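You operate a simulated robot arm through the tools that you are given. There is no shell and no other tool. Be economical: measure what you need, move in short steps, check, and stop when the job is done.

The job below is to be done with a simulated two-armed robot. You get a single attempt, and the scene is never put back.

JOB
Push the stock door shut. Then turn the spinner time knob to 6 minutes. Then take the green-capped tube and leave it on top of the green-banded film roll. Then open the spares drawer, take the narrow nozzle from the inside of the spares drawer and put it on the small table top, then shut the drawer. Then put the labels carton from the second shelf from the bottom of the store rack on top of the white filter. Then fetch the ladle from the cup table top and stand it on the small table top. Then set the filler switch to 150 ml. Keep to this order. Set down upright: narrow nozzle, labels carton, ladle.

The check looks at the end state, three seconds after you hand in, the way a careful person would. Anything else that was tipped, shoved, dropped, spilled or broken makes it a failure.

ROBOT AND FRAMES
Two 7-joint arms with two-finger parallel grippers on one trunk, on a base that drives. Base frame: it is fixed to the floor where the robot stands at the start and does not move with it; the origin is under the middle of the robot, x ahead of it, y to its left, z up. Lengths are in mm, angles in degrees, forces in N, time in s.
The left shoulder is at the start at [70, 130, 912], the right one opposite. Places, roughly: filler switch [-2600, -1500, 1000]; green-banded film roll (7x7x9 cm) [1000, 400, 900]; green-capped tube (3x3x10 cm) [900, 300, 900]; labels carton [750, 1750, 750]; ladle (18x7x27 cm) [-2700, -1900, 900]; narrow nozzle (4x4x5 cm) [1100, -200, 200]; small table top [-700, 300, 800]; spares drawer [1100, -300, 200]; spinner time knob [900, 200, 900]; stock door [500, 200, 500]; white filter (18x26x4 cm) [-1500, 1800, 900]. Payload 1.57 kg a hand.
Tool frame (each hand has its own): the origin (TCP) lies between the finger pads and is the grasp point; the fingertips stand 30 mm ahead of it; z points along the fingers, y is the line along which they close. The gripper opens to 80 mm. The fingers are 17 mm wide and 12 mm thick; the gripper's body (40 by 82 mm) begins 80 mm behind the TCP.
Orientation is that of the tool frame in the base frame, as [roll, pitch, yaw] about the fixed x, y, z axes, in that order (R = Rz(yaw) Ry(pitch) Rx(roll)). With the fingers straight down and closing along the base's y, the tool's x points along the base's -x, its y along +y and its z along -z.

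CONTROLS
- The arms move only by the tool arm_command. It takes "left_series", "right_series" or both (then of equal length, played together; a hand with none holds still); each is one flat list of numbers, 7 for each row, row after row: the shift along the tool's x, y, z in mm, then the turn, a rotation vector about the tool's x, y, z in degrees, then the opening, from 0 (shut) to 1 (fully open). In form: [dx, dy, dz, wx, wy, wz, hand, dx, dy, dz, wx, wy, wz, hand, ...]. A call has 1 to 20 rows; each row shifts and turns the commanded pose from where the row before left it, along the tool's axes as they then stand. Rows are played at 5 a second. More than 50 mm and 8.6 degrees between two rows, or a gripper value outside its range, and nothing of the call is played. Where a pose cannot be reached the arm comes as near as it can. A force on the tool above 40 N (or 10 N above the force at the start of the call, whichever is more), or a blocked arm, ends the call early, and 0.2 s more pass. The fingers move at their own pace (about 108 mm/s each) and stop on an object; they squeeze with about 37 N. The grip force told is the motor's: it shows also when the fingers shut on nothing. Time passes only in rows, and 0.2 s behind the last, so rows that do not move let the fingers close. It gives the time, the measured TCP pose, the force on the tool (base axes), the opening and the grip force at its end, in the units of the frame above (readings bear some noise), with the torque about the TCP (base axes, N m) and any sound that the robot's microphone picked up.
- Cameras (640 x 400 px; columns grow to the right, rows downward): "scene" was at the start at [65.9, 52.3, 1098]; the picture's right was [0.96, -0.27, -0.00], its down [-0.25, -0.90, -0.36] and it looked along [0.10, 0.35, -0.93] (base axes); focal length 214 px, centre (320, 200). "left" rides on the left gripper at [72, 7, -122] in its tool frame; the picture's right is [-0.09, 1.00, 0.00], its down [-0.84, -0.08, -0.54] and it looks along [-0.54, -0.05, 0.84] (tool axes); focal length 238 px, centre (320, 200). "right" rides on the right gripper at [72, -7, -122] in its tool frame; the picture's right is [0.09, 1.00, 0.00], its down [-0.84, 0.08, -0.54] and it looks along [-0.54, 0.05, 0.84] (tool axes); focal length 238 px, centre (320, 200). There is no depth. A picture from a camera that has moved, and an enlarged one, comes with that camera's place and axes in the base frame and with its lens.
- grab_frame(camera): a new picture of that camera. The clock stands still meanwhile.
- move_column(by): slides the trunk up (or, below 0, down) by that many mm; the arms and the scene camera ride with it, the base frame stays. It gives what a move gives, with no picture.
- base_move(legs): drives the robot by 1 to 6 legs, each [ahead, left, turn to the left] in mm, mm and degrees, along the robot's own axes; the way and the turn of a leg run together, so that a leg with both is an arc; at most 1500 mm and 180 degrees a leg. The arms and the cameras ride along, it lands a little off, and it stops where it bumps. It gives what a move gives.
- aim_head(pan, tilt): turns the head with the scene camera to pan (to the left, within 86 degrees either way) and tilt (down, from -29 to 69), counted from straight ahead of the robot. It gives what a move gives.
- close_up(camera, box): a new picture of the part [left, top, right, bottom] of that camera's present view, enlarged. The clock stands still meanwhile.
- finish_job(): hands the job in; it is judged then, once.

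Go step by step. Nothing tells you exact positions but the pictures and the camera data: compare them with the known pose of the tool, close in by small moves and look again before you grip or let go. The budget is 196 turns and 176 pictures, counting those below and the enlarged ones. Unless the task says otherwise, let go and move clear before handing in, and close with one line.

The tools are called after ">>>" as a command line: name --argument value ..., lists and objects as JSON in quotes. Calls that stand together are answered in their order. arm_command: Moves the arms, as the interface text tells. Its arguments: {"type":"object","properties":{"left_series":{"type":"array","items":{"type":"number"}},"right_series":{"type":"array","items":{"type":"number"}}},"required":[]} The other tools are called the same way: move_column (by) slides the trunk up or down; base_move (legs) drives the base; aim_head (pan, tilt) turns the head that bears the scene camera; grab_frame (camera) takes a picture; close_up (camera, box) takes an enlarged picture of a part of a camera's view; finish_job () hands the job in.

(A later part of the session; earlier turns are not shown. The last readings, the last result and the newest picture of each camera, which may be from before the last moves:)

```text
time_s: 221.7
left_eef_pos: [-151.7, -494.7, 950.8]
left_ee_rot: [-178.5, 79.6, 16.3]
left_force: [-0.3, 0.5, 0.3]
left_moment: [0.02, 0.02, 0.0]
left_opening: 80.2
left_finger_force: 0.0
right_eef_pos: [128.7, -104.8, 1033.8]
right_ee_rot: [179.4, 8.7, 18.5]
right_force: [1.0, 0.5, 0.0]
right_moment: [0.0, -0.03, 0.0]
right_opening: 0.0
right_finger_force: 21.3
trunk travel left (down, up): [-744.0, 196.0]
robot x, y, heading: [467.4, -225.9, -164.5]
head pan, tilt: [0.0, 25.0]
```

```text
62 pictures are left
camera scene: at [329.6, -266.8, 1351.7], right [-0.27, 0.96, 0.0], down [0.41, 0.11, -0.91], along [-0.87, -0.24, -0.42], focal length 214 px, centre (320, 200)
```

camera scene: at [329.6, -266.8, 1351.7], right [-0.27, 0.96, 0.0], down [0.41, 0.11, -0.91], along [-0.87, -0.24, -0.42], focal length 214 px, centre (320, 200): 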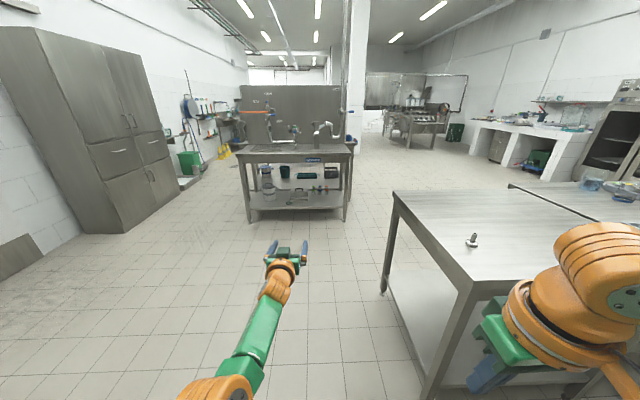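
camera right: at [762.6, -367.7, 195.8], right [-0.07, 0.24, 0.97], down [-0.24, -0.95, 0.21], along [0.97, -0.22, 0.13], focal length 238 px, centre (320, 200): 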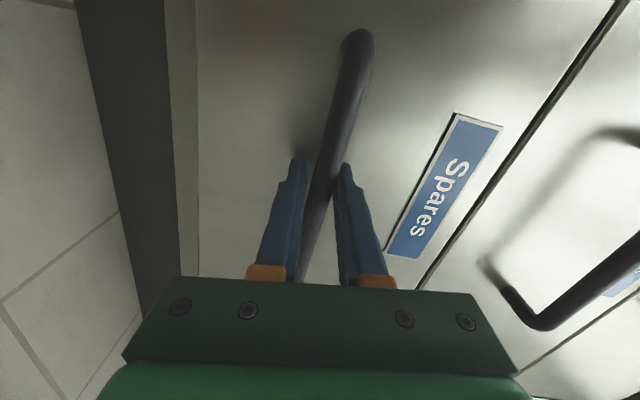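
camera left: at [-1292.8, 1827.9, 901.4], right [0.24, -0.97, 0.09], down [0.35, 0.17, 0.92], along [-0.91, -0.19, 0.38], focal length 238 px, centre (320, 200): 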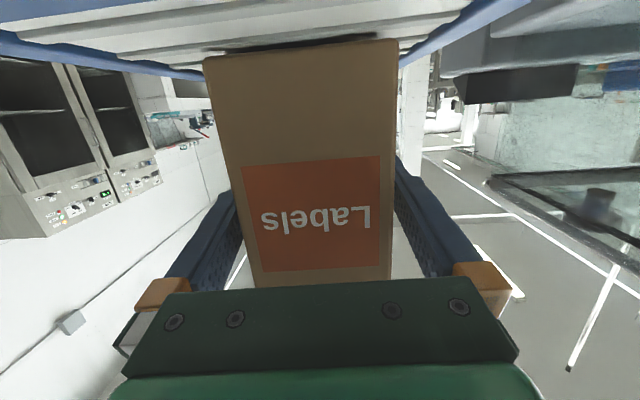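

>>> close_up --camera "scene" --box '[170, 60, 380, 220]'

>>> close_up --camera "scene" --box '[350, 60, 600, 190]'

```text
2.50 times, centred on (275, 140) of scene
camera zoom: at [329.6, -266.8, 1351.7], right [-0.27, 0.96, 0.0], down [0.41, 0.11, -0.91], along [-0.87, -0.24, -0.42], focal length 536 px, centre (432, 350)
```

zoom: 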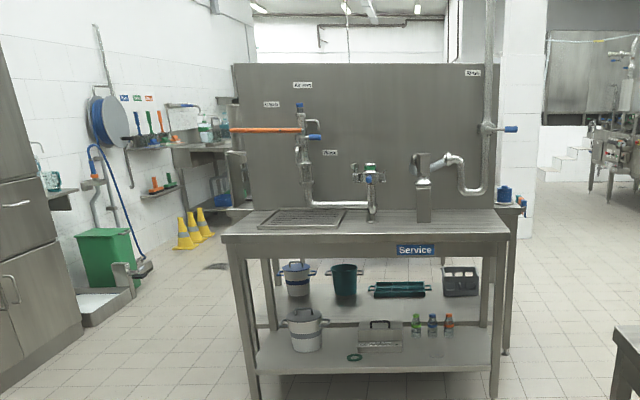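

```text
2.56 times, centred on (475, 125) of scene
camera zoom: at [329.6, -266.8, 1351.7], right [-0.27, 0.96, 0.0], down [0.41, 0.11, -0.91], along [-0.87, -0.24, -0.42], focal length 549 px, centre (-77, 392)
```

zoom: 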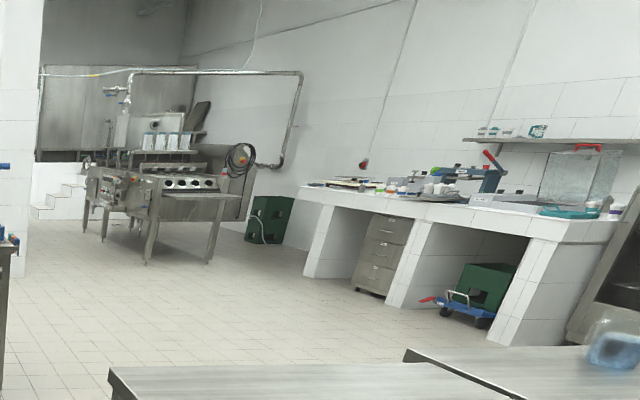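

The cup table must be behind the "Service" panel. I'll pass through the gap between the small table and the service table, turning around so the hands trail, and look.

>>> base_move --legs '[[985, 0, 0], [0, 0, 90], [0, 0, 90], [-850, 0, 0]]'

>>> aim_head --pan 86 --tilt 20

>>> grab_frame --camera "scene"

```text
time_s: 238.5
left_eef_pos: [-675.0, -460.8, 951.0]
left_ee_rot: [-178.6, 79.7, -162.3]
left_force: [0.4, 0.3, 0.0]
left_moment: [-0.01, -0.03, 0.0]
left_opening: 79.8
left_finger_force: 0.1
right_eef_pos: [-946.9, -856.2, 1033.3]
right_ee_rot: [179.3, 8.7, -159.9]
right_force: [-0.5, 0.1, -0.4]
right_moment: [-0.03, -0.01, -0.01]
right_opening: 0.0
right_finger_force: 21.4
trunk travel left (down, up): [-744.0, 196.0]
robot x, y, heading: [-1282.0, -742.9, 17.0]
head pan, tilt: [0.0, 25.0]
```

```text
time_s: 240.1
left_eef_pos: [-674.5, -460.8, 952.1]
left_ee_rot: [-178.5, 79.7, -162.4]
left_force: [0.0, -1.0, -0.1]
left_moment: [-0.02, 0.04, -0.02]
left_opening: 80.0
left_finger_force: 0.0
right_eef_pos: [-946.7, -856.5, 1033.7]
right_ee_rot: [179.3, 8.7, -160.0]
right_force: [-0.4, -0.4, -0.3]
right_moment: [0.0, -0.01, 0.0]
right_opening: 0.0
right_finger_force: 21.2
trunk travel left (down, up): [-744.0, 196.0]
robot x, y, heading: [-1282.2, -741.4, 16.8]
head pan, tilt: [85.9, 20.0]
```

```text
59 pictures are left
camera scene: at [-1258.9, -640.0, 1359.8], right [0.97, 0.22, 0.0], down [0.08, -0.33, -0.94], along [-0.21, 0.92, -0.34], focal length 214 px, centre (320, 200)
```

scene: 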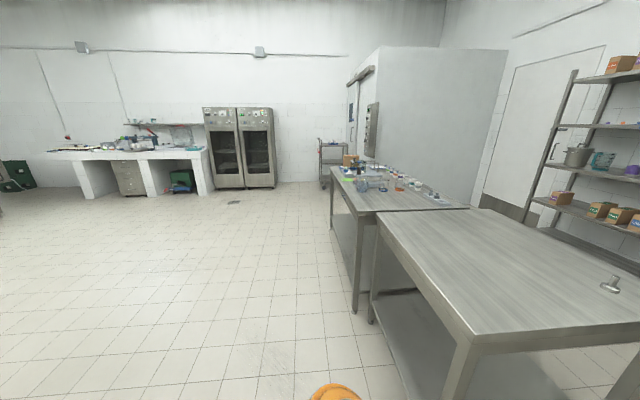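

>>> base_move --legs '[[0, 870, 0], [-1100, 0, 0]]'

>>> aim_head --pan -86 --tilt 20

>>> grab_frame --camera "scene"

```text
time_s: 250.0
left_eef_pos: [-1984.5, 50.5, 950.7]
left_ee_rot: [-178.5, 79.6, -162.9]
left_force: [-0.6, -0.4, -0.5]
left_moment: [0.02, 0.01, 0.02]
left_opening: 80.0
left_finger_force: 0.1
right_eef_pos: [-2259.1, -342.1, 1032.8]
right_ee_rot: [179.3, 8.7, -160.5]
right_force: [-0.2, -0.2, 0.1]
right_moment: [-0.03, 0.0, 0.02]
right_opening: 0.1
right_finger_force: 21.0
trunk travel left (down, up): [-744.0, 196.0]
robot x, y, heading: [-2594.6, -227.1, 16.5]
head pan, tilt: [85.9, 20.0]
```

```text
time_s: 252.6
left_eef_pos: [-1984.8, 50.8, 952.6]
left_ee_rot: [-178.6, 79.7, -163.0]
left_force: [0.3, -0.8, -0.1]
left_moment: [0.02, 0.03, -0.01]
left_opening: 79.9
left_finger_force: 0.1
right_eef_pos: [-2261.1, -342.0, 1033.2]
right_ee_rot: [179.3, 8.8, -160.6]
right_force: [0.7, -0.3, 0.0]
right_moment: [-0.02, 0.02, -0.01]
right_opening: 0.1
right_finger_force: 21.6
trunk travel left (down, up): [-744.0, 196.0]
robot x, y, heading: [-2599.7, -222.1, 16.3]
head pan, tilt: [-85.9, 20.0]
```

```text
58 pictures are left
camera scene: at [-2517.0, -299.9, 1359.8], right [-0.94, -0.35, 0.0], down [-0.12, 0.32, -0.94], along [0.33, -0.88, -0.34], focal length 214 px, centre (320, 200)
```

scene: 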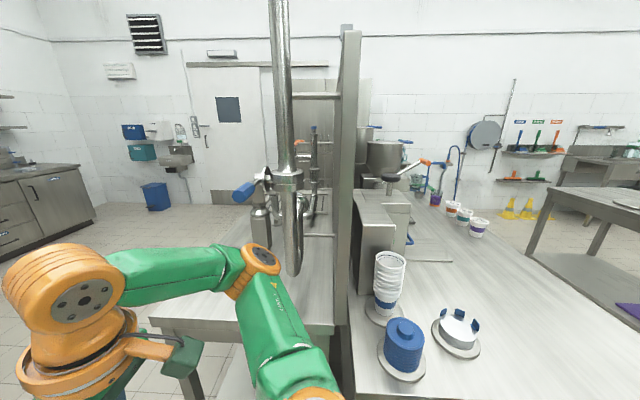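

>>> close_up --camera "scene" --box '[335, 120, 535, 270]'

```text
2.67 times, centred on (435, 195) of scene
camera zoom: at [-2517.0, -299.9, 1359.8], right [-0.94, -0.35, 0.0], down [-0.12, 0.32, -0.94], along [0.33, -0.88, -0.34], focal length 572 px, centre (13, 213)
```

zoom: 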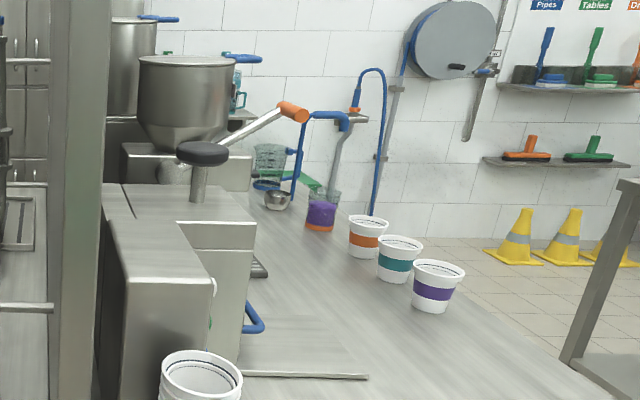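

The ladle stands at about F -3100, L -1079 on the cup table, past a row of cups. I'll raise and retract the hand, go round to the table's front side and approach straight on.

>>> arm_command --left_series '[4.4, 0, -24, 0, 0, 0, 0.6, 4.4, 0, -24, 0, 0, 0, 0.6, 4.4, 0, -24, 0, 0, 0, 0.6, 4.4, 0, -24, 0, 0, 0, 0.6, 4.4, 0, -24, 0, 0, 0, 0.6]'

>>> move_column --by 190

>>> base_move --legs '[[-1222, 0, 0], [0, -1100, 0]]'

>>> aim_head --pan -20 --tilt 45

>>> grab_frame --camera "scene"

```text
time_s: 253.8
left_eef_pos: [-2075.2, 44.1, 1052.7]
left_ee_rot: [46.7, 87.6, 63.9]
left_force: [0.1, -0.2, 0.3]
left_moment: [0.0, -0.01, 0.0]
left_opening: 48.1
left_finger_force: 0.1
right_eef_pos: [-2262.1, -342.2, 1032.5]
right_ee_rot: [179.3, 8.7, -160.6]
right_force: [0.2, 0.4, 0.0]
right_moment: [-0.03, -0.02, -0.02]
right_opening: 0.0
right_finger_force: 21.1
trunk travel left (down, up): [-744.0, 196.0]
robot x, y, heading: [-2599.2, -227.1, 16.5]
head pan, tilt: [-85.9, 20.0]
stopped in row 5 (left hand): the arm was blocked; the commanded pose is now the measured one
```

```text
time_s: 255.8
left_eef_pos: [-2075.4, 44.4, 1240.8]
left_ee_rot: [51.1, 87.7, 68.4]
left_force: [-0.3, -1.6, -0.3]
left_moment: [0.0, 0.02, -0.03]
left_opening: 47.9
left_finger_force: 0.0
right_eef_pos: [-2261.8, -342.0, 1224.1]
right_ee_rot: [179.3, 8.7, -160.6]
right_force: [0.2, -0.1, 0.0]
right_moment: [-0.01, 0.01, 0.01]
right_opening: 0.0
right_finger_force: 21.0
trunk travel left (down, up): [-934.0, 6.0]
robot x, y, heading: [-2598.3, -227.5, 16.5]
head pan, tilt: [-85.9, 20.0]
```

```text
time_s: 267.3
left_eef_pos: [-2937.9, -1360.1, 1240.7]
left_ee_rot: [50.4, 87.7, 67.4]
left_force: [-0.2, -0.3, -0.1]
left_moment: [-0.03, -0.04, 0.0]
left_opening: 47.9
left_finger_force: 0.1
right_eef_pos: [-3123.6, -1745.1, 1223.2]
right_ee_rot: [179.3, 8.6, -160.8]
right_force: [-0.6, 0.6, -0.5]
right_moment: [-0.03, 0.02, -0.01]
right_opening: 0.3
right_finger_force: 21.2
trunk travel left (down, up): [-934.0, 6.0]
robot x, y, heading: [-3457.4, -1632.5, 16.1]
head pan, tilt: [-85.9, 20.0]
```

```text
time_s: 268.6
left_eef_pos: [-2937.4, -1359.4, 1240.9]
left_ee_rot: [53.8, 87.5, 71.0]
left_force: [-0.2, -0.2, -0.5]
left_moment: [-0.02, 0.01, 0.0]
left_opening: 48.0
left_finger_force: 0.0
right_eef_pos: [-3124.0, -1745.9, 1224.1]
right_ee_rot: [179.3, 8.7, -160.8]
right_force: [-0.2, -0.5, 0.8]
right_moment: [0.02, 0.03, 0.01]
right_opening: 0.0
right_finger_force: 21.2
trunk travel left (down, up): [-934.0, 6.0]
robot x, y, heading: [-3461.9, -1628.6, 16.2]
head pan, tilt: [-20.0, 45.0]
```

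```text
56 pictures are left
camera scene: at [-3330.7, -1620.9, 1511.2], right [-0.07, -1.0, 0.0], down [-0.71, 0.05, -0.71], along [0.71, -0.05, -0.71], focal length 214 px, centre (320, 200)
```

scene: 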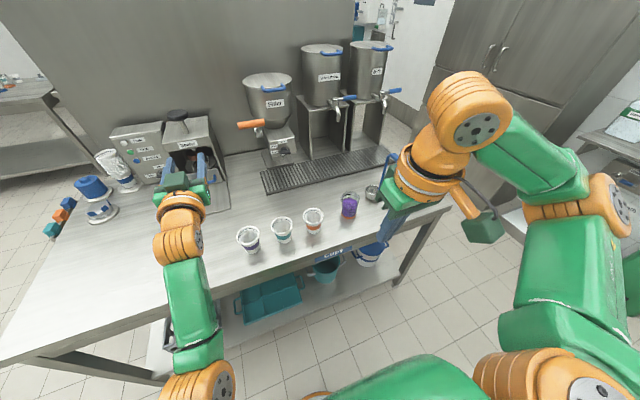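

>>> close_up --camera "scene" --box '[300, 130, 440, 240]'

>>> close_up --camera "scene" --box '[100, 60, 310, 200]'

```text
3.64 times, centred on (370, 185) of scene
camera zoom: at [-3330.7, -1620.9, 1511.2], right [-0.07, -1.0, 0.0], down [-0.71, 0.05, -0.71], along [0.71, -0.05, -0.71], focal length 780 px, centre (138, 254)
```

zoom: 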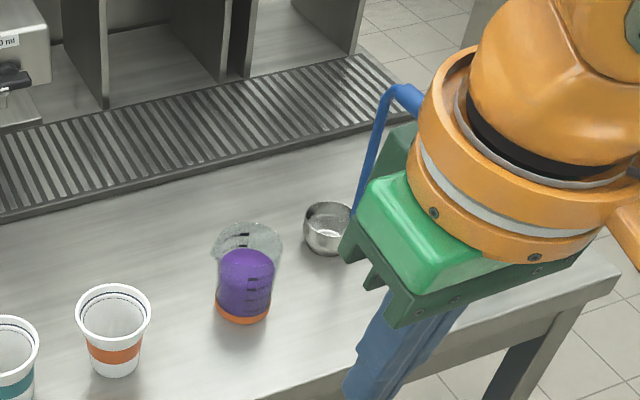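

```text
2.86 times, centred on (205, 130) of scene
camera zoom: at [-3330.7, -1620.9, 1511.2], right [-0.07, -1.0, 0.0], down [-0.71, 0.05, -0.71], along [0.71, -0.05, -0.71], focal length 613 px, centre (649, 400)
```

zoom: 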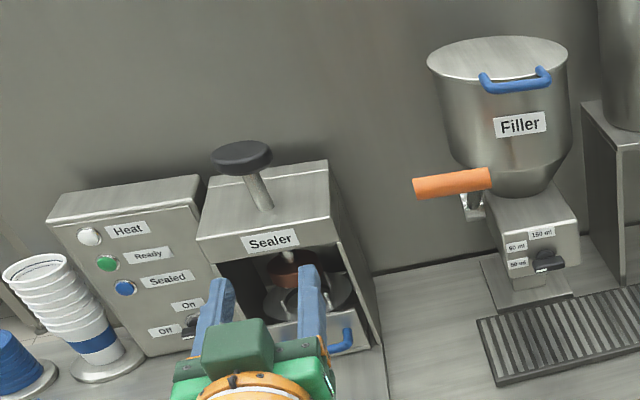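

The ladle stands with its bowl on the table and a vertical blue handle on its right. I'll move right so the left hand faces it.

>>> base_move --legs '[[0, -560, 0]]'

>>> aim_head --pan 0 --tilt 45

>>> grab_frame --camera "scene"

>>> grab_frame --camera "left"

```text
time_s: 271.9
left_eef_pos: [-2781.1, -1899.6, 1240.6]
left_ee_rot: [52.7, 87.6, 69.9]
left_force: [-0.2, 0.1, -0.1]
left_moment: [-0.01, 0.0, -0.02]
left_opening: 48.2
left_finger_force: 0.0
right_eef_pos: [-2967.4, -2285.5, 1224.0]
right_ee_rot: [179.4, 8.7, -161.0]
right_force: [0.5, -0.8, 0.0]
right_moment: [0.0, 0.01, 0.02]
right_opening: 0.0
right_finger_force: 21.6
trunk travel left (down, up): [-934.0, 6.0]
robot x, y, heading: [-3300.8, -2167.7, 16.0]
head pan, tilt: [-20.0, 45.0]
```

```text
time_s: 272.7
left_eef_pos: [-2779.4, -1901.4, 1240.7]
left_ee_rot: [54.6, 87.5, 71.8]
left_force: [0.0, 0.3, 0.4]
left_moment: [0.03, 0.05, 0.02]
left_opening: 48.1
left_finger_force: 0.0
right_eef_pos: [-2965.8, -2288.0, 1223.3]
right_ee_rot: [179.3, 8.7, -160.9]
right_force: [0.2, 0.0, 0.2]
right_moment: [0.0, 0.0, 0.0]
right_opening: 0.0
right_finger_force: 21.3
trunk travel left (down, up): [-934.0, 6.0]
robot x, y, heading: [-3305.5, -2167.3, 16.2]
head pan, tilt: [0.0, 45.0]
```

```text
53 pictures are left
camera scene: at [-3177.0, -2134.2, 1511.2], right [0.28, -0.96, 0.0], down [-0.68, -0.2, -0.71], along [0.68, 0.2, -0.71], focal length 214 px, centre (320, 200)
```

scene: 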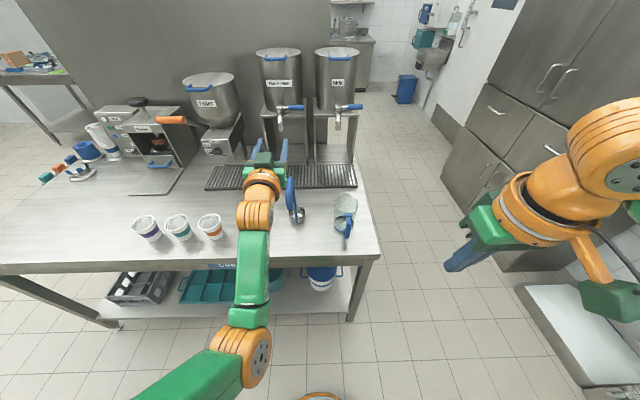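

```text
52 pictures are left
camera left: at [-2897.6, -1928.3, 1165.1], right [-0.29, 0.95, 0.13], down [-0.51, -0.27, 0.82], along [0.81, 0.18, 0.56], focal length 238 px, centre (320, 200)
```

left: 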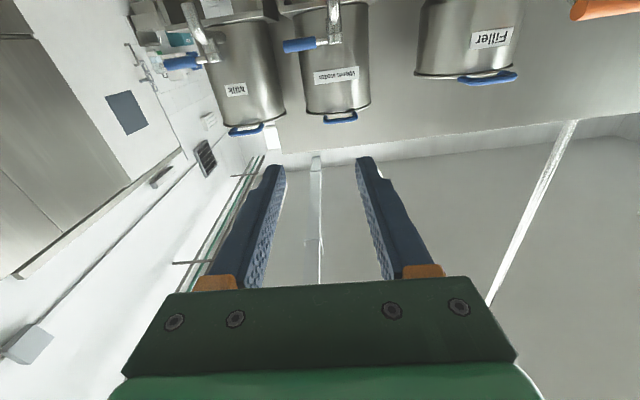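

>>> close_up --camera "scene" --box '[210, 140, 370, 280]'

```text
2.86 times, centred on (290, 210) of scene
camera zoom: at [-3177.0, -2134.2, 1511.2], right [0.28, -0.96, 0.0], down [-0.68, -0.2, -0.71], along [0.68, 0.2, -0.71], focal length 613 px, centre (406, 171)
```

zoom: 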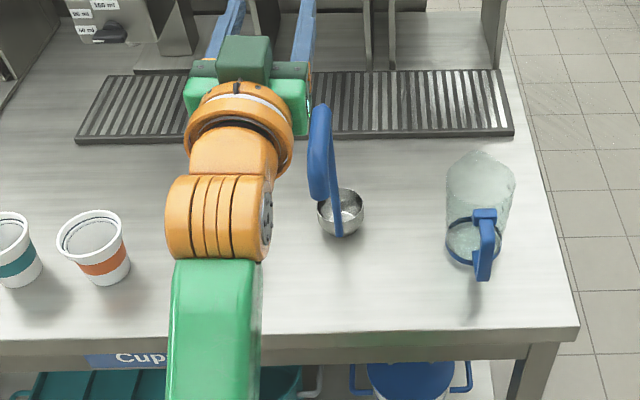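

The ladle's grip curves back toward the robot near z 1036–1096, at L≈-1065. I'll back off, lower the left hand to that height, and look again.

>>> base_move --legs '[[-170, -20, 0]]'

>>> move_column --by -170

>>> grab_frame --camera "left"

>>> close_up --camera "scene" --box '[210, 90, 370, 230]'

```text
time_s: 274.1
left_eef_pos: [-2934.3, -1965.4, 1238.6]
left_ee_rot: [58.4, 87.5, 75.7]
left_force: [0.8, 0.5, -0.6]
left_moment: [0.02, -0.01, 0.01]
left_opening: 47.9
left_finger_force: 0.2
right_eef_pos: [-3119.6, -2352.3, 1223.8]
right_ee_rot: [179.2, 8.6, -160.9]
right_force: [0.9, -0.4, 0.0]
right_moment: [-0.01, 0.05, 0.01]
right_opening: 0.0
right_finger_force: 21.4
trunk travel left (down, up): [-934.0, 6.0]
robot x, y, heading: [-3458.6, -2233.7, 16.3]
head pan, tilt: [0.0, 45.0]
```

```text
time_s: 276.1
left_eef_pos: [-2936.8, -1966.4, 1070.9]
left_ee_rot: [54.6, 87.3, 71.9]
left_force: [1.0, -0.5, 0.5]
left_moment: [-0.02, -0.01, 0.02]
left_opening: 48.3
left_finger_force: 0.1
right_eef_pos: [-3123.8, -2353.2, 1053.7]
right_ee_rot: [179.4, 8.7, -161.0]
right_force: [0.5, 0.3, 0.6]
right_moment: [0.02, -0.04, -0.02]
right_opening: 0.0
right_finger_force: 21.4
trunk travel left (down, up): [-764.0, 176.0]
robot x, y, heading: [-3462.9, -2234.0, 16.5]
head pan, tilt: [0.0, 45.0]
```

```text
50 pictures are left
camera left: at [-3054.5, -1993.6, 995.1], right [-0.3, 0.95, 0.13], down [-0.51, -0.27, 0.82], along [0.81, 0.18, 0.56], focal length 238 px, centre (320, 200)
```

left: 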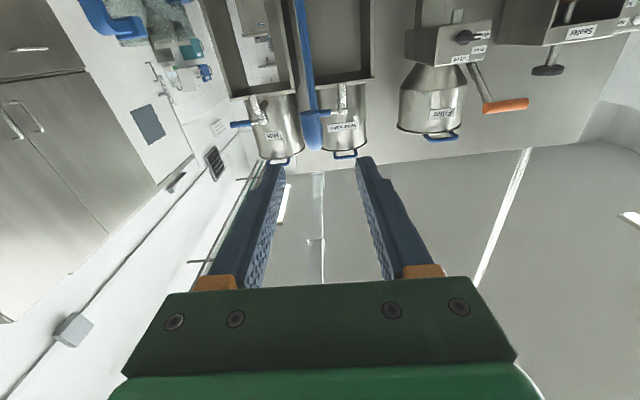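

```text
2.86 times, centred on (290, 160) of scene
camera zoom: at [-3333.8, -2199.6, 1341.2], right [0.28, -0.96, 0.0], down [-0.68, -0.2, -0.71], along [0.68, 0.2, -0.71], focal length 613 px, centre (406, 314)
```

zoom: 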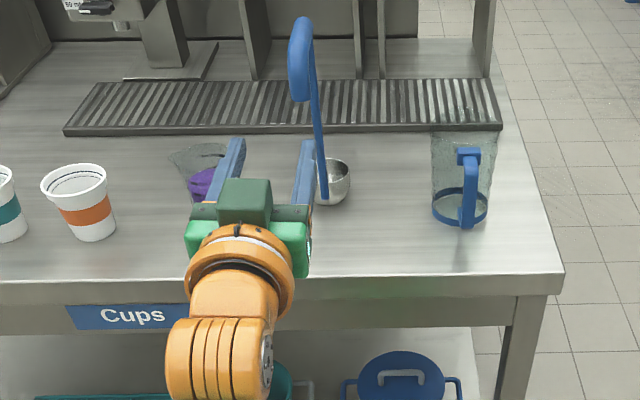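

The grip runs from about F -3169, z 1115 down to F -3249, z 1065, at L≈-1070. I'll raise 22 mm and drive in so the fingers straddle it.

>>> move_column --by 20

>>> base_move --legs '[[110, -9, 0]]'

>>> grab_frame --camera "left"

>>> close_up --camera "scene" --box '[210, 90, 370, 230]'

```text
time_s: 276.7
left_eef_pos: [-2936.2, -1966.8, 1089.4]
left_ee_rot: [55.1, 87.3, 72.2]
left_force: [0.4, -0.1, 0.0]
left_moment: [-0.01, 0.02, 0.0]
left_opening: 48.0
left_finger_force: 0.1
right_eef_pos: [-3123.7, -2353.2, 1073.9]
right_ee_rot: [179.2, 8.7, -160.9]
right_force: [-0.1, -0.3, -0.6]
right_moment: [-0.02, 0.03, -0.01]
right_opening: 0.0
right_finger_force: 21.3
trunk travel left (down, up): [-784.0, 156.0]
robot x, y, heading: [-3462.3, -2229.8, 16.2]
head pan, tilt: [0.0, 45.0]
```

```text
time_s: 277.9
left_eef_pos: [-2831.3, -1946.3, 1091.1]
left_ee_rot: [52.5, 87.4, 69.4]
left_force: [0.2, -0.2, 0.7]
left_moment: [0.0, 0.01, -0.02]
left_opening: 48.2
left_finger_force: 0.1
right_eef_pos: [-3017.4, -2330.8, 1074.9]
right_ee_rot: [179.3, 8.8, -160.9]
right_force: [0.0, -0.4, 0.3]
right_moment: [0.01, 0.01, -0.01]
right_opening: 0.0
right_finger_force: 21.7
trunk travel left (down, up): [-784.0, 156.0]
robot x, y, heading: [-3350.2, -2214.9, 16.1]
head pan, tilt: [0.0, 45.0]
```

```text
48 pictures are left
camera left: at [-2948.3, -1972.3, 1016.0], right [-0.3, 0.95, 0.13], down [-0.51, -0.27, 0.82], along [0.81, 0.18, 0.56], focal length 238 px, centre (320, 200)
```

left: 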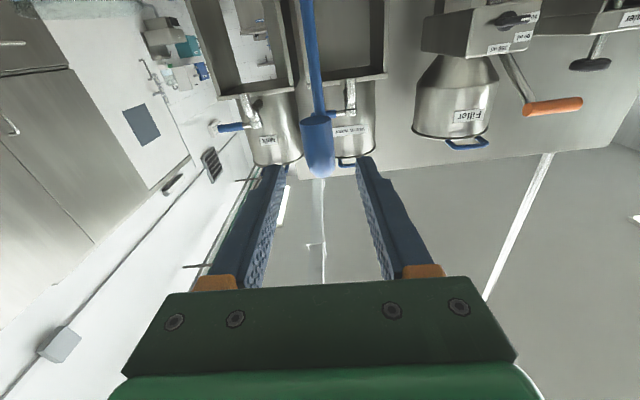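

```text
2.86 times, centred on (290, 160) of scene
camera zoom: at [-3228.4, -2178.3, 1361.4], right [0.28, -0.96, 0.0], down [-0.68, -0.2, -0.71], along [0.68, 0.2, -0.71], focal length 613 px, centre (406, 314)
```

zoom: 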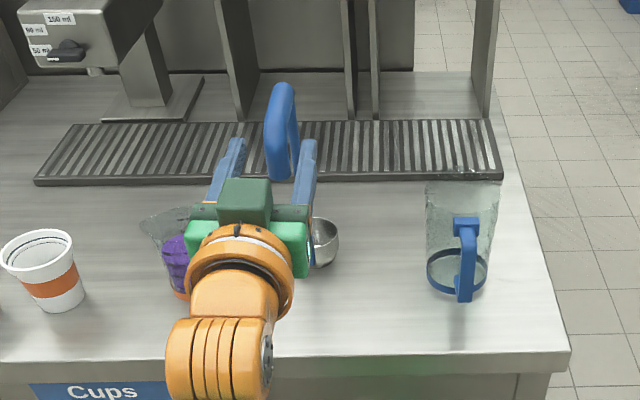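

>>> base_move --legs '[[58, -3, 0]]'

>>> grab_frame --camera "left"

>>> close_up --camera "scene" --box '[230, 120, 330, 210]'

```text
time_s: 278.9
left_eef_pos: [-2777.1, -1933.0, 1093.8]
left_ee_rot: [49.8, 87.2, 67.0]
left_force: [-0.3, 0.2, 0.2]
left_moment: [0.0, -0.02, 0.05]
left_opening: 47.9
left_finger_force: 0.0
right_eef_pos: [-2962.6, -2319.4, 1074.7]
right_ee_rot: [179.4, 9.1, -161.0]
right_force: [-0.9, -0.4, 0.4]
right_moment: [0.03, -0.03, -0.01]
right_opening: 0.0
right_finger_force: 21.5
trunk travel left (down, up): [-784.0, 156.0]
robot x, y, heading: [-3296.7, -2199.1, 16.2]
head pan, tilt: [0.0, 45.0]
```

```text
46 pictures are left
camera left: at [-2894.3, -1959.4, 1017.4], right [-0.3, 0.95, 0.13], down [-0.51, -0.27, 0.82], along [0.81, 0.18, 0.56], focal length 238 px, centre (320, 200)
```

left: 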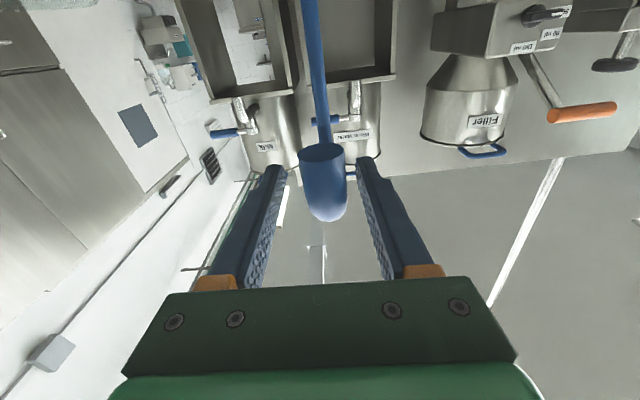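

```text
4.44 times, centred on (280, 165) of scene
camera zoom: at [-3175.3, -2165.9, 1361.8], right [0.28, -0.96, 0.0], down [-0.68, -0.2, -0.71], along [0.68, 0.2, -0.7], focal length 953 px, centre (498, 356)
```

zoom: 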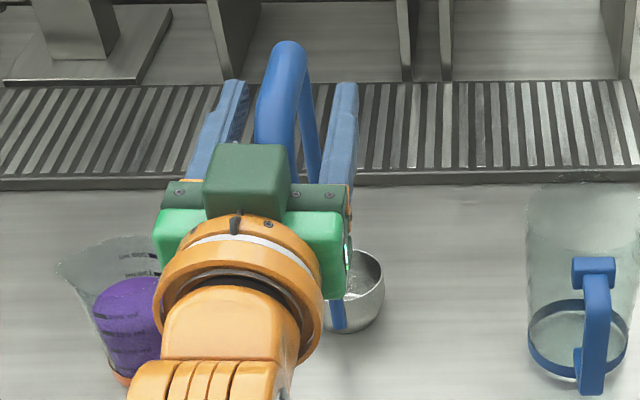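

The grip lies between the fingers around the TCP. Closing and lifting slightly.

>>> arm_command --left_series '[0, 0, 0, 0, 0, 0, 0.3, 0, 0, 0, 0, 0, 0, 0, 0, 0, 0, 0, 0, 0, 0, 0, 0, 0, 0, 0, 0, 0]'

>>> move_column --by 40

>>> close_up --camera "scene" --box '[210, 100, 370, 240]'

>>> grab_frame --camera "left"

```text
time_s: 279.9
left_eef_pos: [-2770.9, -1931.5, 1090.6]
left_ee_rot: [56.1, 87.5, 73.2]
left_force: [0.4, -0.3, -0.5]
left_moment: [-0.1, 0.19, 0.0]
left_opening: 20.3
left_finger_force: 34.0
right_eef_pos: [-2959.5, -2318.8, 1073.4]
right_ee_rot: [179.4, 8.6, -161.0]
right_force: [-0.9, -0.7, -0.3]
right_moment: [-0.04, 0.01, 0.05]
right_opening: 0.0
right_finger_force: 21.8
trunk travel left (down, up): [-784.0, 156.0]
robot x, y, heading: [-3294.3, -2197.8, 16.0]
head pan, tilt: [0.0, 45.0]
```

```text
time_s: 280.7
left_eef_pos: [-2770.3, -1930.7, 1130.0]
left_ee_rot: [56.3, 87.4, 73.3]
left_force: [-0.2, -0.3, -2.6]
left_moment: [-0.08, 0.22, -0.03]
left_opening: 20.3
left_finger_force: 33.9
right_eef_pos: [-2957.5, -2317.7, 1113.1]
right_ee_rot: [179.3, 8.7, -160.9]
right_force: [-1.1, 0.0, 0.2]
right_moment: [-0.02, -0.03, 0.0]
right_opening: 0.0
right_finger_force: 21.7
trunk travel left (down, up): [-824.0, 116.0]
robot x, y, heading: [-3296.7, -2199.0, 16.0]
head pan, tilt: [0.0, 45.0]
```

```text
2.86 times, centred on (290, 170) of scene
camera zoom: at [-3168.2, -2164.1, 1401.1], right [0.28, -0.96, 0.0], down [-0.68, -0.2, -0.71], along [0.68, 0.2, -0.71], focal length 613 px, centre (406, 286)
```

zoom: 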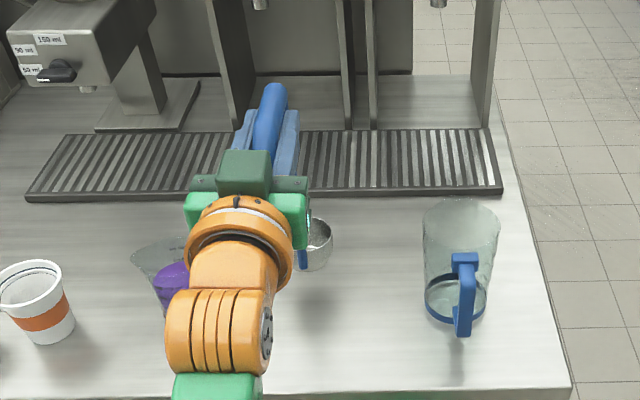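

```text
43 pictures are left
camera left: at [-2889.2, -1958.0, 1054.8], right [-0.3, 0.95, 0.13], down [-0.51, -0.27, 0.82], along [0.81, 0.18, 0.56], focal length 238 px, centre (320, 200)
```

left: 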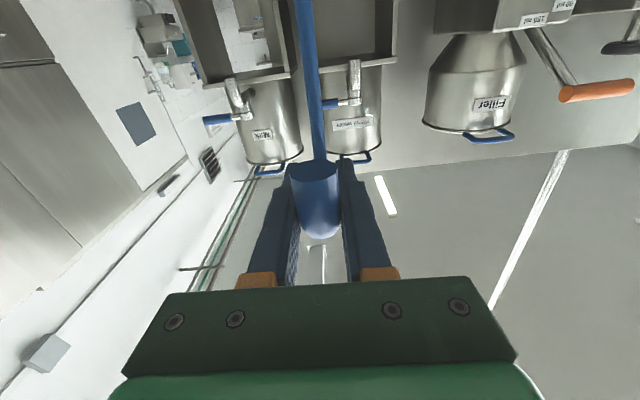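

The ladle is held firmly. I'll raise it, retrace the route and approach the small table from its far side.

>>> move_column --by 105

>>> base_move --legs '[[-150, 0, 0], [0, 900, 0], [0, 885, 0], [1200, 0, 0], [1200, 0, 0]]'

>>> grab_frame --camera "scene"

```text
time_s: 282.1
left_eef_pos: [-2771.6, -1930.5, 1236.4]
left_ee_rot: [56.1, 87.4, 73.3]
left_force: [-0.2, -0.2, -1.4]
left_moment: [-0.07, 0.2, -0.01]
left_opening: 20.6
left_finger_force: 34.4
right_eef_pos: [-2957.7, -2317.5, 1218.5]
right_ee_rot: [179.3, 8.7, -160.9]
right_force: [-0.1, 1.1, -0.1]
right_moment: [0.03, 0.01, -0.02]
right_opening: 0.0
right_finger_force: 21.3
trunk travel left (down, up): [-929.0, 11.0]
robot x, y, heading: [-3298.0, -2200.9, 16.1]
head pan, tilt: [0.0, 45.0]
```

```text
time_s: 303.4
left_eef_pos: [-1085.2, 369.6, 1236.5]
left_ee_rot: [55.0, 87.4, 71.3]
left_force: [-0.1, -0.4, -1.6]
left_moment: [-0.03, 0.23, 0.0]
left_opening: 20.4
left_finger_force: 33.3
right_eef_pos: [-1279.2, -14.9, 1219.4]
right_ee_rot: [179.3, 8.7, -161.7]
right_force: [0.4, -0.3, 0.8]
right_moment: [0.01, 0.0, -0.01]
right_opening: 0.1
right_finger_force: 21.1
trunk travel left (down, up): [-929.0, 11.0]
robot x, y, heading: [-1618.6, 111.9, 15.2]
head pan, tilt: [0.0, 45.0]
```

```text
42 pictures are left
camera scene: at [-1486.7, 142.9, 1506.2], right [0.26, -0.96, 0.0], down [-0.68, -0.19, -0.71], along [0.68, 0.19, -0.71], focal length 214 px, centre (320, 200)
```

scene: 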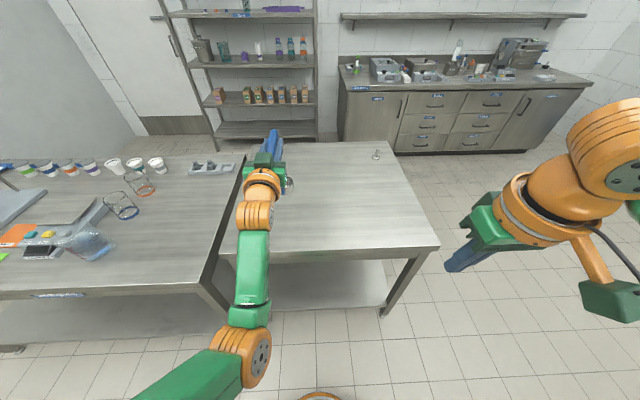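

The small table is ahead with the nozzle on its far side. I'll advance, lower, and check the bowl's height.

>>> base_move --legs '[[265, -60, 0]]'

>>> move_column --by -115

>>> grab_frame --camera "left"

>>> close_up --camera "scene" --box '[200, 90, 400, 250]'

```text
time_s: 305.4
left_eef_pos: [-813.5, 381.6, 1237.0]
left_ee_rot: [52.6, 87.3, 68.9]
left_force: [-0.2, -0.1, -2.3]
left_moment: [-0.04, 0.23, 0.02]
left_opening: 20.4
left_finger_force: 33.6
right_eef_pos: [-1007.2, -2.7, 1218.5]
right_ee_rot: [179.5, 8.8, -161.8]
right_force: [-0.9, 0.5, -0.9]
right_moment: [-0.04, -0.03, -0.01]
right_opening: 0.0
right_finger_force: 21.0
trunk travel left (down, up): [-929.0, 11.0]
robot x, y, heading: [-1340.8, 120.1, 15.3]
head pan, tilt: [0.0, 45.0]
```

```text
time_s: 306.8
left_eef_pos: [-810.5, 381.5, 1120.2]
left_ee_rot: [55.9, 87.3, 72.2]
left_force: [0.7, 0.6, -2.4]
left_moment: [-0.04, 0.19, -0.01]
left_opening: 20.5
left_finger_force: 33.8
right_eef_pos: [-1004.0, -2.2, 1102.5]
right_ee_rot: [179.3, 8.7, -161.9]
right_force: [-0.5, -0.7, -0.9]
right_moment: [-0.01, -0.04, 0.01]
right_opening: 0.0
right_finger_force: 21.3
trunk travel left (down, up): [-814.0, 126.0]
robot x, y, heading: [-1340.2, 122.3, 15.2]
head pan, tilt: [0.0, 45.0]
```

```text
41 pictures are left
camera left: at [-929.5, 356.6, 1044.9], right [-0.28, 0.95, 0.13], down [-0.51, -0.26, 0.82], along [0.81, 0.16, 0.56], focal length 238 px, centre (320, 200)
```

left: 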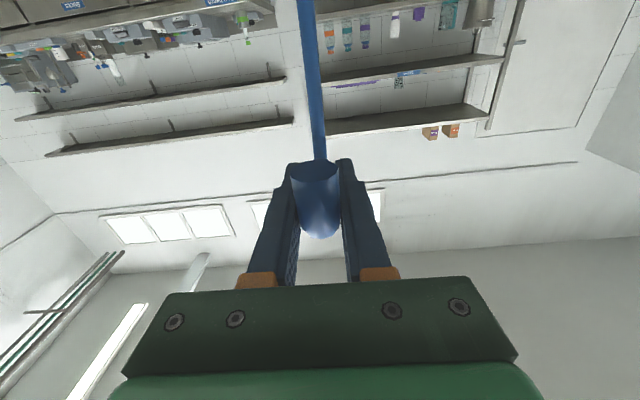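

```text
2.50 times, centred on (300, 170) of scene
camera zoom: at [-1211.8, 154.9, 1391.1], right [0.26, -0.97, 0.0], down [-0.68, -0.19, -0.71], along [0.68, 0.18, -0.71], focal length 536 px, centre (370, 275)
```

zoom: 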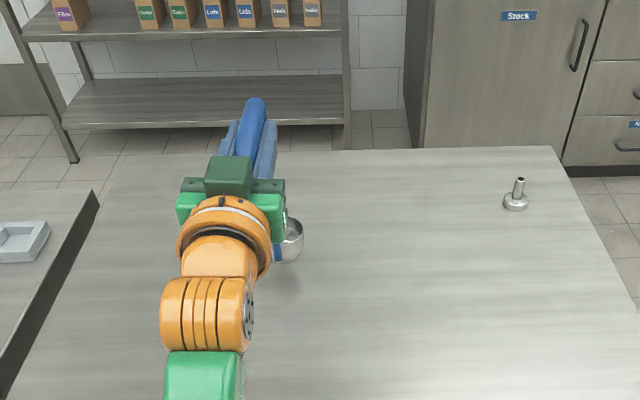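

>>> move_column --by -22

>>> move_column --by -3

>>> close_up --camera "scene" --box '[250, 140, 330, 200]'

```text
time_s: 307.5
left_eef_pos: [-810.4, 381.4, 1098.3]
left_ee_rot: [56.2, 87.4, 72.4]
left_force: [-0.4, -0.1, -1.9]
left_moment: [-0.1, 0.18, 0.01]
left_opening: 20.2
left_finger_force: 34.0
right_eef_pos: [-1004.8, -2.5, 1081.9]
right_ee_rot: [179.4, 8.7, -161.9]
right_force: [1.0, 0.5, 0.1]
right_moment: [0.01, -0.01, 0.03]
right_opening: 0.0
right_finger_force: 21.1
trunk travel left (down, up): [-792.0, 148.0]
robot x, y, heading: [-1339.5, 115.5, 15.2]
head pan, tilt: [0.0, 45.0]
```

```text
time_s: 308.0
left_eef_pos: [-812.2, 382.4, 1094.6]
left_ee_rot: [56.5, 87.4, 72.8]
left_force: [0.5, 0.1, -2.9]
left_moment: [-0.05, 0.19, 0.02]
left_opening: 20.4
left_finger_force: 34.0
right_eef_pos: [-1003.7, -2.2, 1077.6]
right_ee_rot: [179.3, 8.7, -161.9]
right_force: [-0.8, 0.3, -1.2]
right_moment: [0.03, 0.0, -0.04]
right_opening: 0.1
right_finger_force: 21.2
trunk travel left (down, up): [-789.0, 151.0]
robot x, y, heading: [-1339.7, 122.7, 15.3]
head pan, tilt: [0.0, 45.0]
```

```text
6.67 times, centred on (290, 170) of scene
camera zoom: at [-1211.6, 154.9, 1366.0], right [0.26, -0.97, 0.0], down [-0.68, -0.19, -0.71], along [0.68, 0.18, -0.71], focal length 1430 px, centre (520, 400)
```

zoom: 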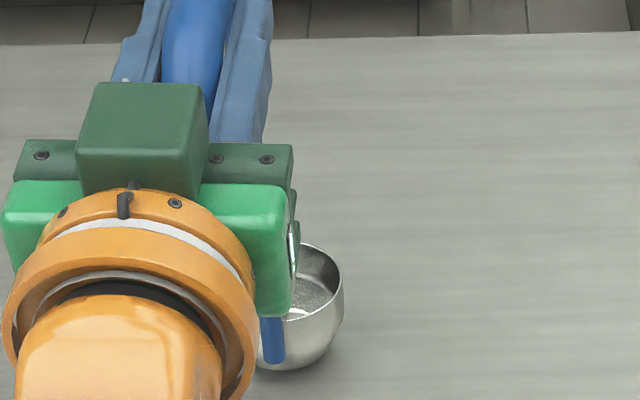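

>>> move_column --by -2

>>> move_column --by -2

```text
time_s: 308.6
left_eef_pos: [-811.9, 381.8, 1093.0]
left_ee_rot: [56.3, 87.4, 72.6]
left_force: [-0.7, -0.5, -2.3]
left_moment: [-0.05, 0.22, -0.01]
left_opening: 20.0
left_finger_force: 34.2
right_eef_pos: [-1004.3, -3.0, 1076.5]
right_ee_rot: [179.3, 8.7, -161.9]
right_force: [0.3, -0.2, 0.4]
right_moment: [0.01, 0.01, 0.0]
right_opening: 0.0
right_finger_force: 21.0
trunk travel left (down, up): [-787.0, 153.0]
robot x, y, heading: [-1342.7, 119.1, 15.4]
head pan, tilt: [0.0, 45.0]
```

```text
time_s: 309.1
left_eef_pos: [-811.4, 381.1, 1091.4]
left_ee_rot: [56.2, 87.4, 72.4]
left_force: [-0.1, 0.3, -2.1]
left_moment: [-0.08, 0.19, 0.03]
left_opening: 20.1
left_finger_force: 33.5
right_eef_pos: [-1004.9, -2.3, 1074.1]
right_ee_rot: [179.3, 8.7, -161.9]
right_force: [-0.1, -0.4, 0.3]
right_moment: [0.01, -0.02, 0.0]
right_opening: 0.2
right_finger_force: 21.5
trunk travel left (down, up): [-785.0, 155.0]
robot x, y, heading: [-1340.2, 120.2, 15.2]
head pan, tilt: [0.0, 45.0]
```

>>> move_column --by -2

>>> move_column --by -1.5

```text
time_s: 309.6
left_eef_pos: [-811.8, 381.6, 1089.2]
left_ee_rot: [55.1, 87.3, 71.3]
left_force: [0.2, 0.4, -0.5]
left_moment: [-0.06, 0.0, 0.01]
left_opening: 20.4
left_finger_force: 33.6
right_eef_pos: [-1003.9, -1.9, 1071.8]
right_ee_rot: [179.3, 8.6, -161.9]
right_force: [-0.1, 0.5, 0.6]
right_moment: [0.01, -0.01, -0.03]
right_opening: 0.2
right_finger_force: 20.9
trunk travel left (down, up): [-783.0, 157.0]
robot x, y, heading: [-1344.3, 126.2, 15.2]
head pan, tilt: [0.0, 45.0]
```

```text
time_s: 310.1
left_eef_pos: [-812.7, 381.6, 1090.0]
left_ee_rot: [52.4, 87.3, 68.7]
left_force: [1.2, 0.4, 2.0]
left_moment: [0.23, -0.78, 0.05]
left_opening: 20.2
left_finger_force: 33.7
right_eef_pos: [-1005.4, -2.2, 1071.6]
right_ee_rot: [179.3, 8.7, -161.8]
right_force: [-0.5, 0.6, -0.4]
right_moment: [-0.01, -0.02, 0.0]
right_opening: 0.1
right_finger_force: 21.1
trunk travel left (down, up): [-782.0, 158.0]
robot x, y, heading: [-1343.8, 123.0, 15.3]
head pan, tilt: [0.0, 45.0]
```

Contact is made. I'll ease up 1 mm and open the fingers.

>>> move_column --by 1

>>> arm_command --left_series '[0, 0, 0, 0, 0, 0, 0.35, 0, 0, 0, 0, 0, 0, 0.6, 0, 0, 0, 0, 0, 0, 0.6]'

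>>> grab_frame --camera "left"

```text
time_s: 310.6
left_eef_pos: [-812.9, 381.0, 1088.9]
left_ee_rot: [54.6, 87.4, 70.9]
left_force: [1.2, -0.1, 2.2]
left_moment: [0.1, -0.57, 0.01]
left_opening: 20.4
left_finger_force: 33.7
right_eef_pos: [-1004.6, -3.8, 1071.8]
right_ee_rot: [179.3, 8.7, -162.0]
right_force: [0.4, 0.3, 0.5]
right_moment: [0.01, -0.03, -0.04]
right_opening: 0.0
right_finger_force: 21.2
trunk travel left (down, up): [-783.0, 157.0]
robot x, y, heading: [-1336.9, 118.8, 15.2]
head pan, tilt: [0.0, 45.0]
```

```text
time_s: 311.4
left_eef_pos: [-812.2, 381.5, 1090.2]
left_ee_rot: [55.8, 87.4, 72.0]
left_force: [-1.0, 0.2, -0.1]
left_moment: [-0.05, -0.01, -0.05]
left_opening: 48.2
left_finger_force: 0.0
right_eef_pos: [-1004.8, -2.0, 1071.7]
right_ee_rot: [179.4, 8.7, -161.9]
right_force: [0.2, 0.6, 0.5]
right_moment: [0.02, -0.01, -0.01]
right_opening: 0.0
right_finger_force: 21.2
trunk travel left (down, up): [-783.0, 157.0]
robot x, y, heading: [-1340.9, 122.2, 15.0]
head pan, tilt: [0.0, 45.0]
```

```text
38 pictures are left
camera left: at [-930.2, 356.3, 1013.6], right [-0.28, 0.95, 0.13], down [-0.51, -0.26, 0.82], along [0.81, 0.16, 0.56], focal length 238 px, centre (320, 200)
```

left: 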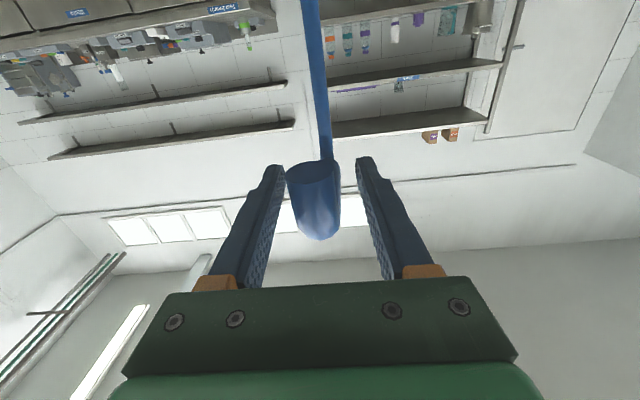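

The ladle stands by itself. I'll open fully and back straight away.

>>> arm_command --left_series '[0, 0, 0, 0, 0, 0, 1, 0, 0, 0, 0, 0, 0, 1]'

>>> base_move --legs '[[-250, 0, 0]]'

>>> close_up --camera "scene" --box '[200, 90, 440, 250]'

```text
time_s: 312.0
left_eef_pos: [-812.4, 381.3, 1088.9]
left_ee_rot: [55.3, 87.4, 71.6]
left_force: [0.2, -0.3, 0.0]
left_moment: [0.0, 0.0, -0.02]
left_opening: 80.0
left_finger_force: 0.1
right_eef_pos: [-1004.8, -2.8, 1073.3]
right_ee_rot: [179.3, 8.8, -161.9]
right_force: [-0.2, -0.7, 0.5]
right_moment: [0.01, -0.03, 0.02]
right_opening: 0.2
right_finger_force: 21.5
trunk travel left (down, up): [-783.0, 157.0]
robot x, y, heading: [-1340.5, 119.2, 15.5]
head pan, tilt: [0.0, 45.0]
```

```text
time_s: 313.8
left_eef_pos: [-1051.2, 316.7, 1088.7]
left_ee_rot: [57.1, 87.4, 73.3]
left_force: [0.3, -0.1, 0.0]
left_moment: [-0.01, 0.01, 0.0]
left_opening: 80.1
left_finger_force: 0.0
right_eef_pos: [-1244.1, -67.0, 1072.1]
right_ee_rot: [179.4, 8.6, -161.8]
right_force: [-1.5, -0.1, -0.2]
right_moment: [0.0, -0.01, 0.01]
right_opening: 0.0
right_finger_force: 21.2
trunk travel left (down, up): [-783.0, 157.0]
robot x, y, heading: [-1580.3, 57.9, 15.0]
head pan, tilt: [0.0, 45.0]
```

```text
2.50 times, centred on (320, 170) of scene
camera zoom: at [-1451.7, 89.7, 1359.4], right [0.26, -0.97, 0.0], down [-0.68, -0.19, -0.71], along [0.68, 0.18, -0.71], focal length 536 px, centre (320, 275)
```

zoom: 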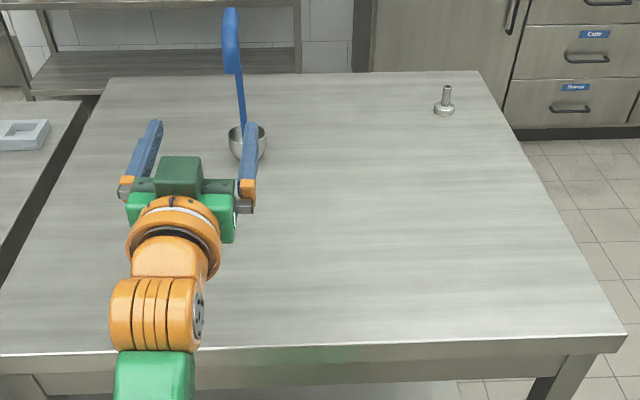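

The ladle and nozzle both stand upright on the small table. Last is the filler switch, triangulated at about F -2904, L -745, z 1041. I'll drive back to the cup table.

>>> move_column --by 50

>>> base_move --legs '[[0, 80, 1], [-1150, 0, 0], [-1150, 0, 0], [0, -1424, 0]]'

>>> aim_head --pan 10 --tilt 40

>>> grab_frame --camera "scene"

```text
time_s: 314.8
left_eef_pos: [-1052.9, 317.9, 1139.1]
left_ee_rot: [55.8, 87.3, 72.1]
left_force: [0.1, -0.3, 0.4]
left_moment: [0.0, 0.02, 0.02]
left_opening: 79.7
left_finger_force: 0.1
right_eef_pos: [-1246.3, -66.9, 1122.1]
right_ee_rot: [179.3, 8.7, -161.8]
right_force: [-0.2, 0.3, -0.3]
right_moment: [-0.01, 0.0, 0.0]
right_opening: 0.0
right_finger_force: 21.1
trunk travel left (down, up): [-833.0, 107.0]
robot x, y, heading: [-1578.4, 53.0, 14.9]
head pan, tilt: [0.0, 45.0]
```

```text
time_s: 333.4
left_eef_pos: [-2890.5, -1617.4, 1138.7]
left_ee_rot: [55.3, 87.3, 71.8]
left_force: [0.2, -0.7, 0.3]
left_moment: [0.02, 0.0, 0.0]
left_opening: 79.8
left_finger_force: 0.2
right_eef_pos: [-3081.3, -2002.7, 1121.7]
right_ee_rot: [179.4, 8.7, -161.5]
right_force: [0.4, 0.6, -0.5]
right_moment: [0.01, 0.0, 0.04]
right_opening: 0.0
right_finger_force: 21.2
trunk travel left (down, up): [-833.0, 107.0]
robot x, y, heading: [-3417.8, -1879.9, 15.4]
head pan, tilt: [0.0, 45.0]
```

```text
time_s: 334.1
left_eef_pos: [-2889.7, -1616.7, 1139.9]
left_ee_rot: [55.8, 87.2, 72.3]
left_force: [-0.5, 0.0, -0.4]
left_moment: [-0.01, -0.01, 0.0]
left_opening: 80.0
left_finger_force: 0.0
right_eef_pos: [-3079.8, -2003.8, 1121.8]
right_ee_rot: [179.3, 8.7, -161.5]
right_force: [0.0, 0.1, 0.2]
right_moment: [0.0, -0.01, -0.01]
right_opening: 0.0
right_finger_force: 21.5
trunk travel left (down, up): [-833.0, 107.0]
robot x, y, heading: [-3418.8, -1877.9, 15.4]
head pan, tilt: [10.0, 40.0]
```

```text
36 pictures are left
camera scene: at [-3290.5, -1832.1, 1416.9], right [0.43, -0.9, 0.0], down [-0.58, -0.28, -0.77], along [0.69, 0.33, -0.64], focal length 214 px, centre (320, 200)
```

scene: 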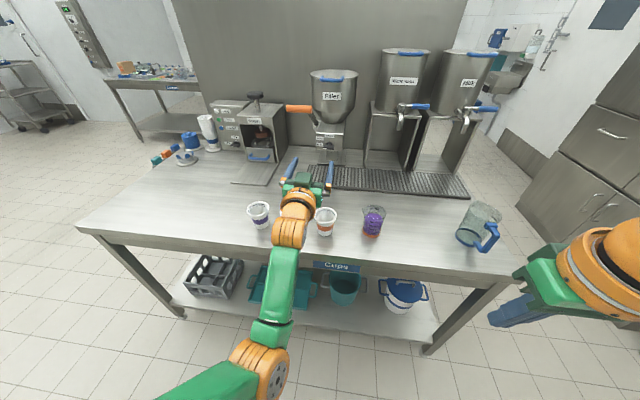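

>>> close_up --camera "scene" --box '[290, 100, 370, 160]'

>>> grab_frame --camera "left"

```text
6.67 times, centred on (330, 130) of scene
camera zoom: at [-3290.5, -1832.1, 1416.9], right [0.43, -0.9, 0.0], down [-0.58, -0.28, -0.77], along [0.69, 0.33, -0.64], focal length 1430 px, centre (253, 667)
```

zoom: 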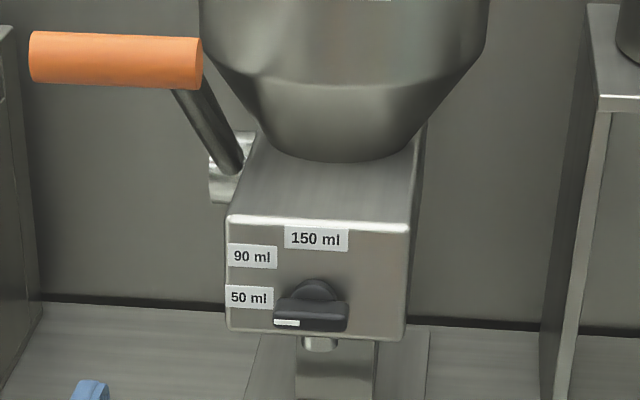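

```text
34 pictures are left
camera left: at [-3007.5, -1643.2, 1063.8], right [-0.29, 0.95, 0.13], down [-0.51, -0.27, 0.82], along [0.81, 0.17, 0.56], focal length 238 px, centre (320, 200)
```

left: 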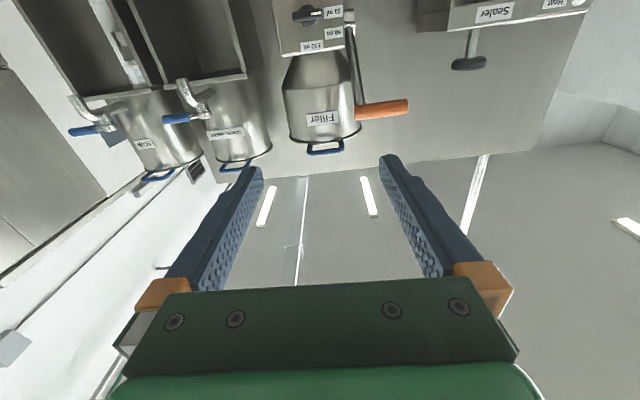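

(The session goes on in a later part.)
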